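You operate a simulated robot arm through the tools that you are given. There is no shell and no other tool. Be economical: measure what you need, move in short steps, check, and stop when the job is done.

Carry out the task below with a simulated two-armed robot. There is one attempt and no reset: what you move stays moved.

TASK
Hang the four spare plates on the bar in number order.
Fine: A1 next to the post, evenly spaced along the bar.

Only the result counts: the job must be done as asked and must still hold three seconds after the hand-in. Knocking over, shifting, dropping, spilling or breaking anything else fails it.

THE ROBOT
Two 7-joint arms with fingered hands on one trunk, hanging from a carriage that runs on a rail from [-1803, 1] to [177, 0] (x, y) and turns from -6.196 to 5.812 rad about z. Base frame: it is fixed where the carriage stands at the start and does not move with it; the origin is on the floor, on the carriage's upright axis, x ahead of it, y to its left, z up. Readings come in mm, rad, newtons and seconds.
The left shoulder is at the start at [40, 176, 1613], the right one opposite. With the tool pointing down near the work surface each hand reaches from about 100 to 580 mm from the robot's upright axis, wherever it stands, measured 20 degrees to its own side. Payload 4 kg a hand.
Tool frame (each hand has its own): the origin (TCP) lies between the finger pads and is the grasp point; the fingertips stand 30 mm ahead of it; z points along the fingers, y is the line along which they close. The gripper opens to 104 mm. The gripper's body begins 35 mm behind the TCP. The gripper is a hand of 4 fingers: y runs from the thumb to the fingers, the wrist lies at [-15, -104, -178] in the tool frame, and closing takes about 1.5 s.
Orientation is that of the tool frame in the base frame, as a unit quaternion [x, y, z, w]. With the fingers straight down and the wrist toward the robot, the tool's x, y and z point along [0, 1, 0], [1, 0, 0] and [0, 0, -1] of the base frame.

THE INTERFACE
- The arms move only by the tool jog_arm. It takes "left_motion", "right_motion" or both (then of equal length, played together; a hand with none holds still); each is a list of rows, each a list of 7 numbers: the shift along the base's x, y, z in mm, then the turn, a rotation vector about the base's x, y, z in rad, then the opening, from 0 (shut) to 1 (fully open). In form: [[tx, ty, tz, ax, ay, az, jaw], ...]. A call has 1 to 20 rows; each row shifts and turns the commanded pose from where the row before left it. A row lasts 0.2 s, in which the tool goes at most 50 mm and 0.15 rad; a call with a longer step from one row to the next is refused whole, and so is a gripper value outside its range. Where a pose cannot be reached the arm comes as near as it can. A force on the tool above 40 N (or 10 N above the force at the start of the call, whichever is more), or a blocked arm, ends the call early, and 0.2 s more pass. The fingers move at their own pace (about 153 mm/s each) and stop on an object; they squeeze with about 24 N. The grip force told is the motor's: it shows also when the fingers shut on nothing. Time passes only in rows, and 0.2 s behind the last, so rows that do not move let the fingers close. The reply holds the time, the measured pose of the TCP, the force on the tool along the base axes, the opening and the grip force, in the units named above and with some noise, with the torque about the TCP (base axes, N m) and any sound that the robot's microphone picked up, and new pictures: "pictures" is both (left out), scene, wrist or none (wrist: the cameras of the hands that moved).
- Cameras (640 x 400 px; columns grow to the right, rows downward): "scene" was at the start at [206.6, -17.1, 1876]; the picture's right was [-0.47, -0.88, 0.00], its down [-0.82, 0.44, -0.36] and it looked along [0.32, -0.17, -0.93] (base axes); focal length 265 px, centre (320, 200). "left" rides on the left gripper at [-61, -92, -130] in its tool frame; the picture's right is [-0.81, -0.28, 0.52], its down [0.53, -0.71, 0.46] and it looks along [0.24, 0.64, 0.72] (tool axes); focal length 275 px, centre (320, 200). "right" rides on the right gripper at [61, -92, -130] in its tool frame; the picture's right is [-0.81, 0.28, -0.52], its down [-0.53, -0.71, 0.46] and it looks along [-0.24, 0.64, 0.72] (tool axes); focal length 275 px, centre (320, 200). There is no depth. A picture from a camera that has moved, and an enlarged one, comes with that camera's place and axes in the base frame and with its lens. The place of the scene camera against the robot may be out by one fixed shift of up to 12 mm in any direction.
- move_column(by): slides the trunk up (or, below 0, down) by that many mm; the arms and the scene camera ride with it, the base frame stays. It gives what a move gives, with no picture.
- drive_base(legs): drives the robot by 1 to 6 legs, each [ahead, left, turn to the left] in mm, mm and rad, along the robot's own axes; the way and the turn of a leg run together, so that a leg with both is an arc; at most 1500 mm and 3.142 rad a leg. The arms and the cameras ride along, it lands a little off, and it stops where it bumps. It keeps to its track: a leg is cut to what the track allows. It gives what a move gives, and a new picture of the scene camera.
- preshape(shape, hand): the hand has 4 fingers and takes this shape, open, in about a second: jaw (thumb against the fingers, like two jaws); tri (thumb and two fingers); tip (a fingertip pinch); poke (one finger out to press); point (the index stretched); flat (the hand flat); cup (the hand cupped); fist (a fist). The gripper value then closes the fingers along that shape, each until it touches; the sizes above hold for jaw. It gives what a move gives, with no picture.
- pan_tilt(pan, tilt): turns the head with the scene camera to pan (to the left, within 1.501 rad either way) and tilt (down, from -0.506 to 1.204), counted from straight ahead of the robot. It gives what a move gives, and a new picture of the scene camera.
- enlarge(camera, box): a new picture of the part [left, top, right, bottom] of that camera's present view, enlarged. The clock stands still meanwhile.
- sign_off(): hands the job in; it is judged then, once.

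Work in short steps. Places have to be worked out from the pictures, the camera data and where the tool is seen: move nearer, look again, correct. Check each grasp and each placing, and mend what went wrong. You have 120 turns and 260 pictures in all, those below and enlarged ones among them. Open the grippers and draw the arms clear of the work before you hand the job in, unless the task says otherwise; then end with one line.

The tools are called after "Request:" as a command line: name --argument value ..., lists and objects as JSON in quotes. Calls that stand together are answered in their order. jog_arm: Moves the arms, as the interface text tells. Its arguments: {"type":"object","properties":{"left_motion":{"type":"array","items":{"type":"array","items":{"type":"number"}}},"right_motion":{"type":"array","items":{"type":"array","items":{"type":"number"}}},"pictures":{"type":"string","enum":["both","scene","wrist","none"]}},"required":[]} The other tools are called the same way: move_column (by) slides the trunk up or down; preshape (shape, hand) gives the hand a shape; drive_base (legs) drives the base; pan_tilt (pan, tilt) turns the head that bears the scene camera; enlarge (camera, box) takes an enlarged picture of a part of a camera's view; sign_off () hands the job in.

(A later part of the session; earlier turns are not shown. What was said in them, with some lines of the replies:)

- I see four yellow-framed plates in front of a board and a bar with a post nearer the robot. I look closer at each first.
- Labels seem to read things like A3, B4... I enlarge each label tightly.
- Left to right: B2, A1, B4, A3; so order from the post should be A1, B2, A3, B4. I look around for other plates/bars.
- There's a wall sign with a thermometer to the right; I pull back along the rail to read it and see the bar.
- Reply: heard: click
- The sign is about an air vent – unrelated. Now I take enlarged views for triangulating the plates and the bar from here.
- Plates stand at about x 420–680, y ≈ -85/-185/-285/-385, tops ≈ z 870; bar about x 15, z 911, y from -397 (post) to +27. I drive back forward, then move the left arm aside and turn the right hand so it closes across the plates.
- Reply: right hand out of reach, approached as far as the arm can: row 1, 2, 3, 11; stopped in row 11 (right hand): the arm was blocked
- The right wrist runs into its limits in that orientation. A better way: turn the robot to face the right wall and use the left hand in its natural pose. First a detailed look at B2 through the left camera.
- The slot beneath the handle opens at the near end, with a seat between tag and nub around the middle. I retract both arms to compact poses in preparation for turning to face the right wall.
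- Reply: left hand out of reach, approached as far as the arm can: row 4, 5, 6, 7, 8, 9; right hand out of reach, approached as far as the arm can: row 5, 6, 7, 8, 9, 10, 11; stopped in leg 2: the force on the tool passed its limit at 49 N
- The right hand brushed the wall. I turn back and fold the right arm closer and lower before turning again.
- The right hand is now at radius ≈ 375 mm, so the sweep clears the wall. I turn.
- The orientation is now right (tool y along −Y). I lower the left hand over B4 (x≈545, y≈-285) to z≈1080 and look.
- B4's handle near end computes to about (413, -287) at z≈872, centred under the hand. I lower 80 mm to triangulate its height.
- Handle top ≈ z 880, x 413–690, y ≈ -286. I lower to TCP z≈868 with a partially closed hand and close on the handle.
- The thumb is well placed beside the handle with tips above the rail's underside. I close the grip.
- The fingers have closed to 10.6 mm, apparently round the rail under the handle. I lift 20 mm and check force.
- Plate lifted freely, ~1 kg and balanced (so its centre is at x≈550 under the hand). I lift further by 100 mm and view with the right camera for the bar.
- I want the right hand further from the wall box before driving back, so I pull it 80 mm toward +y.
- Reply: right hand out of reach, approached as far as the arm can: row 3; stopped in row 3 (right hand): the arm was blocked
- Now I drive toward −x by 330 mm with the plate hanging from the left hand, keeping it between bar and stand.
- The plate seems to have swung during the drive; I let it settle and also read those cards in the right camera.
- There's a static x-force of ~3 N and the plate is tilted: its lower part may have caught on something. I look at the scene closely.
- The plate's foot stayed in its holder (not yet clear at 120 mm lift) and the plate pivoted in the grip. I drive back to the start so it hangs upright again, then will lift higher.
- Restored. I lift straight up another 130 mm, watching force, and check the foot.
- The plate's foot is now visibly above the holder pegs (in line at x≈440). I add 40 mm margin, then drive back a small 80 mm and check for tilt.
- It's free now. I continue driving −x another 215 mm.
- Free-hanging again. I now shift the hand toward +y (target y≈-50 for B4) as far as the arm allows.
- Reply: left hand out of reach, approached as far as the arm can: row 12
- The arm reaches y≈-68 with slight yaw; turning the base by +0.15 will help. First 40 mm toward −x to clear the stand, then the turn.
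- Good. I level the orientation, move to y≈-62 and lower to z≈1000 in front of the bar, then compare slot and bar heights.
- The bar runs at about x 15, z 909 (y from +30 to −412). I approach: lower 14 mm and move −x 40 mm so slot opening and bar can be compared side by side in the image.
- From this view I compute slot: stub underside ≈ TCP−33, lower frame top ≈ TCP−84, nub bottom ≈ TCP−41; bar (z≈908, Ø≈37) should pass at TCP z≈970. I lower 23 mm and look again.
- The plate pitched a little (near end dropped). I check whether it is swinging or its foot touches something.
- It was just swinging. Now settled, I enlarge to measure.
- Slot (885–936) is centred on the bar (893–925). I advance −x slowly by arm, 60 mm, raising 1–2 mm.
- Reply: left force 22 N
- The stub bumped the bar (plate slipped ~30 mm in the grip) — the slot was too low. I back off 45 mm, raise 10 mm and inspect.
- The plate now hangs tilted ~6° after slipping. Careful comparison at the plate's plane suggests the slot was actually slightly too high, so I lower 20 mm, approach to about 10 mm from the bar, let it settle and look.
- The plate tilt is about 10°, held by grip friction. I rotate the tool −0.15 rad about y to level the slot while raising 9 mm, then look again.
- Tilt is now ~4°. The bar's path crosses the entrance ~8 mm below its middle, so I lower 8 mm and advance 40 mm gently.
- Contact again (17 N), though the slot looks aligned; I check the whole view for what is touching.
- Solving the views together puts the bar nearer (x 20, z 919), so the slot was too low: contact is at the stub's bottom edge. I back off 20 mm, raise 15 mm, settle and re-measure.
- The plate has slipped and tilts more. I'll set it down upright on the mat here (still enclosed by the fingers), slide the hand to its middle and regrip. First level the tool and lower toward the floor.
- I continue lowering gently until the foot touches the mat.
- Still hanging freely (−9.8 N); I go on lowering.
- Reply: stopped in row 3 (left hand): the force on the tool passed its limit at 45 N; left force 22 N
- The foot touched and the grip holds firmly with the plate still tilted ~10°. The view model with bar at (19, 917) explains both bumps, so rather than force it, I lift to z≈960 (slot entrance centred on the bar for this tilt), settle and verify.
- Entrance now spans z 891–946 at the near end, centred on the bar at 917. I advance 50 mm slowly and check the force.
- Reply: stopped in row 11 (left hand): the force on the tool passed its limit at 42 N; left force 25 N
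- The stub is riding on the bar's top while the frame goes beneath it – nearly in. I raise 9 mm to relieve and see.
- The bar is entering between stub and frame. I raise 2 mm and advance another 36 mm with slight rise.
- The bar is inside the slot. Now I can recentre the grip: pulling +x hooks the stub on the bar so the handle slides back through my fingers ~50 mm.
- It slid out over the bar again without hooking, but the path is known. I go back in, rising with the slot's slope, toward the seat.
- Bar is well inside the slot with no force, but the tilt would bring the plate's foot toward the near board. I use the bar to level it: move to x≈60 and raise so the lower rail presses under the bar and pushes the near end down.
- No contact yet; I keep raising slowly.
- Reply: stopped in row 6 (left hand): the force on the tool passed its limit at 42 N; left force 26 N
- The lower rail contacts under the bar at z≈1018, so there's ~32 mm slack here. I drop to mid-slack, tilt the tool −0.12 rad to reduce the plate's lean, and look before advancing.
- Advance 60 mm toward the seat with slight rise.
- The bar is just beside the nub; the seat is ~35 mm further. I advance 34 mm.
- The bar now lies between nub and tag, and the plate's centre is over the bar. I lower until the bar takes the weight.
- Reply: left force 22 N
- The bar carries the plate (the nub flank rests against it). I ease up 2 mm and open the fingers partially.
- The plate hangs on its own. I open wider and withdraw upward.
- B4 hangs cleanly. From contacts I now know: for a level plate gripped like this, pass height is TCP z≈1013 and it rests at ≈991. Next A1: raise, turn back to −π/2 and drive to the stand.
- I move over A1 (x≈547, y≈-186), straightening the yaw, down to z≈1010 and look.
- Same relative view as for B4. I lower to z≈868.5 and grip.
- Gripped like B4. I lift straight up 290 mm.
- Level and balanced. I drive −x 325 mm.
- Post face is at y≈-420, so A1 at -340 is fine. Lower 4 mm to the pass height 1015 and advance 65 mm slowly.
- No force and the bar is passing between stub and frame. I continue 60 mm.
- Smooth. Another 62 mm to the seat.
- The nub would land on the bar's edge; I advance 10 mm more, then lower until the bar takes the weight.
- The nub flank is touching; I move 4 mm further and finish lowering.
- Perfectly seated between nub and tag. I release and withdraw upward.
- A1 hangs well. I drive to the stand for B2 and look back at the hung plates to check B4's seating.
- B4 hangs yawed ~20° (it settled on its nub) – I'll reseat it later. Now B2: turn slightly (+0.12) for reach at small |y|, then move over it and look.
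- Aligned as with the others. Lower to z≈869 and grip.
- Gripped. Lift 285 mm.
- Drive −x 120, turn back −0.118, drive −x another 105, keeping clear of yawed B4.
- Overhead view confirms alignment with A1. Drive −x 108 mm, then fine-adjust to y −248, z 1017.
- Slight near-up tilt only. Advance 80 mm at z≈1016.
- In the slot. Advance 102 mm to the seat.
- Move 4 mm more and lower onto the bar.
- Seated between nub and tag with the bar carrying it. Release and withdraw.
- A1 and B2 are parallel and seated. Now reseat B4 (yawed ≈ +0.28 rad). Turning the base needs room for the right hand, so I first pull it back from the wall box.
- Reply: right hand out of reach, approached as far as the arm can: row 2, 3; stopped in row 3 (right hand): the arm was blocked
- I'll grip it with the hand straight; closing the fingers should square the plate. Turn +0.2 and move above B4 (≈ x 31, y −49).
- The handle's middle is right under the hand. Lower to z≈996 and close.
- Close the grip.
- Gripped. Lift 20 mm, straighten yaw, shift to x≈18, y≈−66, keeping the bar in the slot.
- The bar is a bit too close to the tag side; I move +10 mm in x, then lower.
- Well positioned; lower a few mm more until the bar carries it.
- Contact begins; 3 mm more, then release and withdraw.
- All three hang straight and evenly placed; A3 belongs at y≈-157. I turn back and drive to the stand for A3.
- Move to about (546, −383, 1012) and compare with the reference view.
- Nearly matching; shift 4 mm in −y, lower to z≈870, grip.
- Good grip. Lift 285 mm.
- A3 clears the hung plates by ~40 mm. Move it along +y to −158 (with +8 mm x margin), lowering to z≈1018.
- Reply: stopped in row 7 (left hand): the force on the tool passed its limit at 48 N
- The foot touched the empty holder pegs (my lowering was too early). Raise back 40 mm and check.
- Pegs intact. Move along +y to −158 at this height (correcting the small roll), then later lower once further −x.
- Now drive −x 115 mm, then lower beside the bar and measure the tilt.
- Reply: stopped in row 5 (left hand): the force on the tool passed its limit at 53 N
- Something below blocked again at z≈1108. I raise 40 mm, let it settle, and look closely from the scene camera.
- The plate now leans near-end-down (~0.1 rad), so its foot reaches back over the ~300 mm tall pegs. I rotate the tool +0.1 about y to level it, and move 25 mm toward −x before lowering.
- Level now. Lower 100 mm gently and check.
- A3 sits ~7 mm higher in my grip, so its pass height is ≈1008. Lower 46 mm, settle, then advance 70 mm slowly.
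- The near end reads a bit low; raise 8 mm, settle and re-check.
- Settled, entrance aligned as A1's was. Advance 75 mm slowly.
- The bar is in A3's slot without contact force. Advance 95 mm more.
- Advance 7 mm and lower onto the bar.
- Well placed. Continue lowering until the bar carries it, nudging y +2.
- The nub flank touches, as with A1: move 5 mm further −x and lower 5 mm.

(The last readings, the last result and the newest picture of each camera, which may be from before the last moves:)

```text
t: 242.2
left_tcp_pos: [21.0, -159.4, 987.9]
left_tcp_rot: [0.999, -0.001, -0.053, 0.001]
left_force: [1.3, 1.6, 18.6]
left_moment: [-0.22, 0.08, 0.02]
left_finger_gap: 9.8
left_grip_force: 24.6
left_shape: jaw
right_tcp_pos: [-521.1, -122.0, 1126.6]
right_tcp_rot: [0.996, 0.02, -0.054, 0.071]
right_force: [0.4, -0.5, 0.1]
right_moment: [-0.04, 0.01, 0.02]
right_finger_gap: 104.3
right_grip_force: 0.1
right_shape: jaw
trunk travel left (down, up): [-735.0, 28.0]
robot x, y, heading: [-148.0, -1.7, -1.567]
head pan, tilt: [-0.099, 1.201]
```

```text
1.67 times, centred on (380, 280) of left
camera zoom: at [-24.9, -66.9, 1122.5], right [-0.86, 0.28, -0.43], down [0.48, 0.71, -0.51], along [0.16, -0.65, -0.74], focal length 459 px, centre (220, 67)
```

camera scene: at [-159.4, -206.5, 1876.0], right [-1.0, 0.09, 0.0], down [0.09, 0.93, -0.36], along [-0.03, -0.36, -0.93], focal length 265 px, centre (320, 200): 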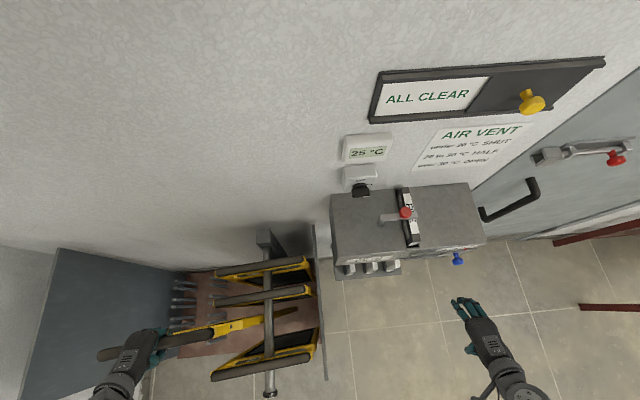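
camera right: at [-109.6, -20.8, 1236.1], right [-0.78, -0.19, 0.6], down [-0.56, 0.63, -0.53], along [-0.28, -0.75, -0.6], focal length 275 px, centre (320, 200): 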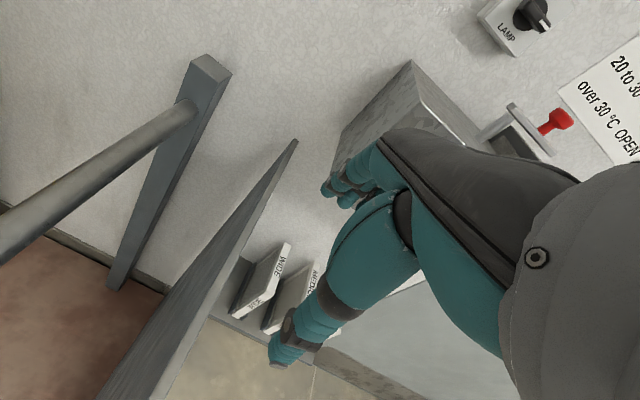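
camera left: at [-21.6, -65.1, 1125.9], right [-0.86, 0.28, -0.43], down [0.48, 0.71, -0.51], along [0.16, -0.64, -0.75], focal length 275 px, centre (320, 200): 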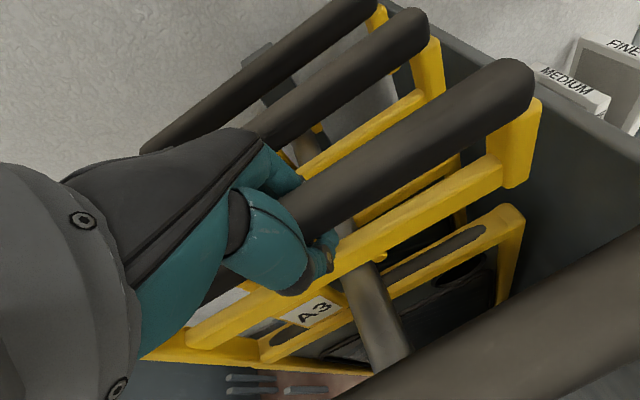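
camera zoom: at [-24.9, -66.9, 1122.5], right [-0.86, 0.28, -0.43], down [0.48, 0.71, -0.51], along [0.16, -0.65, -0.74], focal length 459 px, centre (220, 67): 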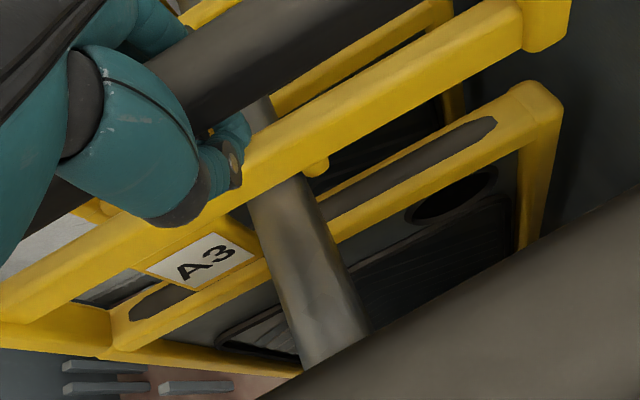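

Seated. Ease 2 mm, release and withdraw along the tool axis.

Request:
jog_arm --left_motion '[[0, 0, 1, 0, 0, 0, 0], [0, 0, 1, 0, 0, 0, 0.05], [0, 0, 0, 0, 0, 0, 0.2], [0, 0, 0, 0, 0, 0, 0.4], [0, 0, 0, 0, 0, 0, 0.6], [0, 0, 0, 0, 0, 0, 0.75], [0, 0, 0, 0, 0, 0, 0.75], [0, 0, 0, 0, 0, 0, 0.75], [1, 0, 10, 0, 0, 0, 0.75], [1, 0, 12, 0, 0, 0, 0.75], [2, 0, 18, 0, 0, 0, 0.75], [2, 0, 20, 0, 0, 0, 0.75], [2, 0, 25, 0, 0, 0, 0.75], [2, 0, 25, 0, -0.05, 0, 0.85], [2, 0, 25, 0, -0.05, 0, 0.85], [0, 0, 25, 0, 0, 0, 0.85], [0, 0, 25, 0, 0, 0, 0.85]]' --pictures "both"

Request:
enlarge --camera "scene" --box '[140, 220, 360, 400]'

```text
t: 245.8
left_tcp_pos: [30.2, -158.5, 1170.2]
left_tcp_rot: [1.0, -0.001, -0.003, -0.001]
left_force: [0.3, -0.3, 0.0]
left_moment: [-0.05, 0.01, -0.01]
left_finger_gap: 88.2
left_grip_force: 0.0
left_shape: jaw
left hand out of reach, approached as far as the arm can: row 17
right_tcp_pos: [-521.3, -122.3, 1126.9]
right_tcp_rot: [0.996, 0.021, -0.054, 0.07]
right_force: [0.1, 0.2, 0.1]
right_moment: [-0.01, 0.02, -0.01]
right_finger_gap: 103.8
right_grip_force: 0.1
right_shape: jaw
trunk travel left (down, up): [-735.0, 28.0]
robot x, y, heading: [-154.0, 0.6, -1.564]
head pan, tilt: [-0.099, 1.201]
camera scene: at [-159.5, -206.5, 1876.0], right [-1.0, 0.09, 0.0], down [0.09, 0.93, -0.36], along [-0.03, -0.36, -0.93], focal length 265 px, centre (320, 200)
camera left: at [-28.5, -66.4, 1299.5], right [-0.81, 0.28, -0.51], down [0.53, 0.71, -0.46], along [0.24, -0.64, -0.73], focal length 275 px, centre (320, 200)
```

scene: 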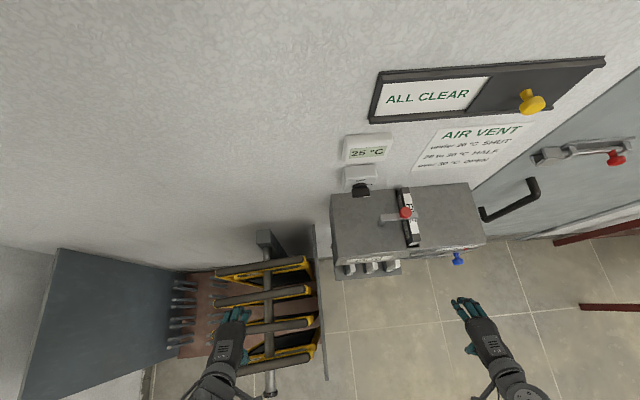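
left: 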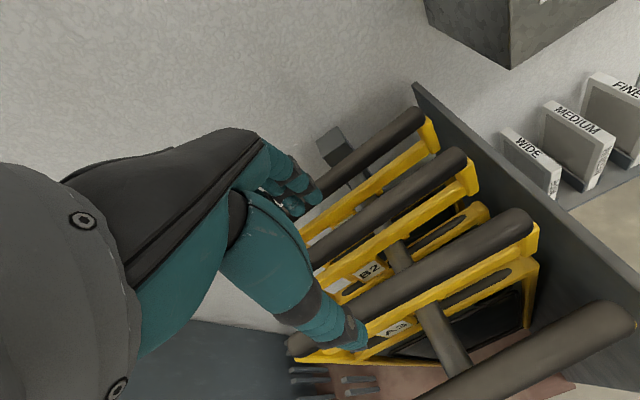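

```text
2.22 times, centred on (250, 310) of scene
camera zoom: at [-159.5, -206.5, 1876.0], right [-1.0, 0.09, 0.0], down [0.09, 0.93, -0.36], along [-0.03, -0.36, -0.93], focal length 589 px, centre (476, -44)
```

zoom: 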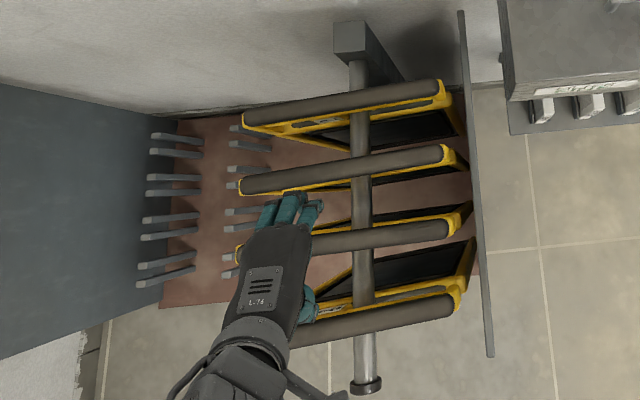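

All four hang in order A1, B2, A3, B4 from the post, ~91 mm apart. I move the left arm clear (toward +x over the empty mat) with hand open and take a last look.

Request:
jog_arm --left_motion '[[15, 0, 0, 0, 0, 0, 0.9], [25, 0, 0, 0, 0, 0, 1], [30, 0, 5, 0, 0, 0, 1], [30, 0, 5, 0, 0, 0, 1], [30, 0, 5, 0, 0, 0, 1], [30, 0, 5, 0, 0, 0, 1], [30, 0, 5, 0, 0, 0, 1], [30, 0, 5, 0, 0, 0, 1], [30, 0, 5, 0, 0, 0, 1], [30, 0, 5, 0, 0, 0, 1], [20, 0, 0, 0, 0, 0, 1], [0, 0, 0, 0, 0, 0, 1]]' --pictures "both"

Request:
enlarge --camera "scene" --box '[190, 220, 350, 400]'

```text
t: 248.4
left_tcp_pos: [332.1, -157.1, 1201.2]
left_tcp_rot: [1.0, -0.001, -0.002, -0.002]
left_force: [0.1, 0.1, 0.3]
left_moment: [0.01, 0.01, -0.01]
left_finger_gap: 103.8
left_grip_force: 0.1
left_shape: jaw
left hand out of reach, approached as far as the arm can: row 2, 3
right_tcp_pos: [-520.8, -120.7, 1126.5]
right_tcp_rot: [0.996, 0.021, -0.054, 0.07]
right_force: [-0.4, 0.5, -0.1]
right_moment: [-0.03, -0.01, -0.03]
right_finger_gap: 104.3
right_grip_force: 0.1
right_shape: jaw
trunk travel left (down, up): [-735.0, 28.0]
robot x, y, heading: [-153.2, 0.1, -1.566]
head pan, tilt: [-0.099, 1.201]
camera scene: at [-159.4, -206.5, 1876.0], right [-1.0, 0.09, 0.0], down [0.09, 0.93, -0.36], along [-0.03, -0.36, -0.93], focal length 265 px, centre (320, 200)
camera left: at [273.0, -65.5, 1331.8], right [-0.81, 0.28, -0.51], down [0.53, 0.71, -0.46], along [0.24, -0.64, -0.73], focal length 275 px, centre (320, 200)
```

scene: 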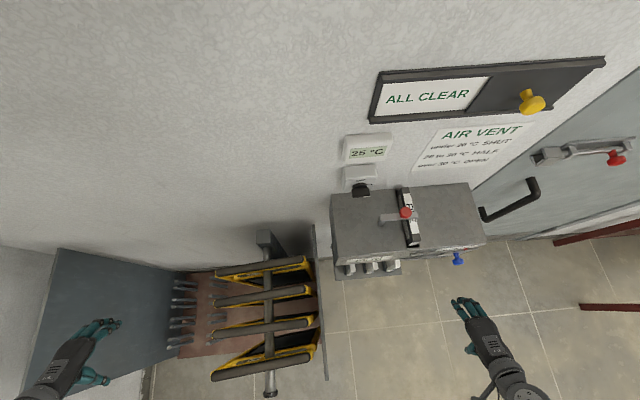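
left: 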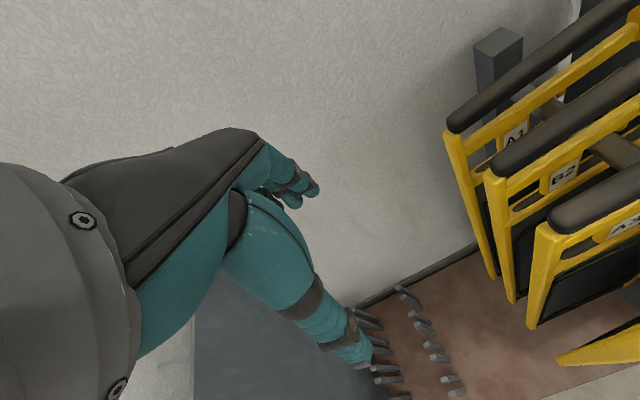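

```text
2.22 times, centred on (270, 310) of scene
camera zoom: at [-159.4, -206.5, 1876.0], right [-1.0, 0.09, 0.0], down [0.09, 0.93, -0.36], along [-0.03, -0.36, -0.93], focal length 589 px, centre (431, -44)
```

zoom: 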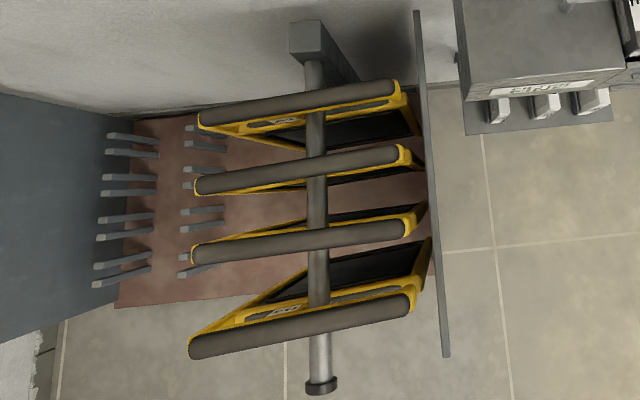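

All four plates hang freely, straight and evenly spaced, with both hands open and clear. I hand in.

Request:
sign_off

```text
The job is handed in.
```

The four spare plates are on the bar, in the order A1, B2, A3, B4 out from the post, with A1 next to it. By my last estimate from the picture, the gaps are about 91, 90 and 98 mm, so B4 sits roughly 7 mm wide of even. Along the way the right hand brushed the wall once, and the plates bumped the bar and the stand's pegs a few times; I saw nothing shifted.
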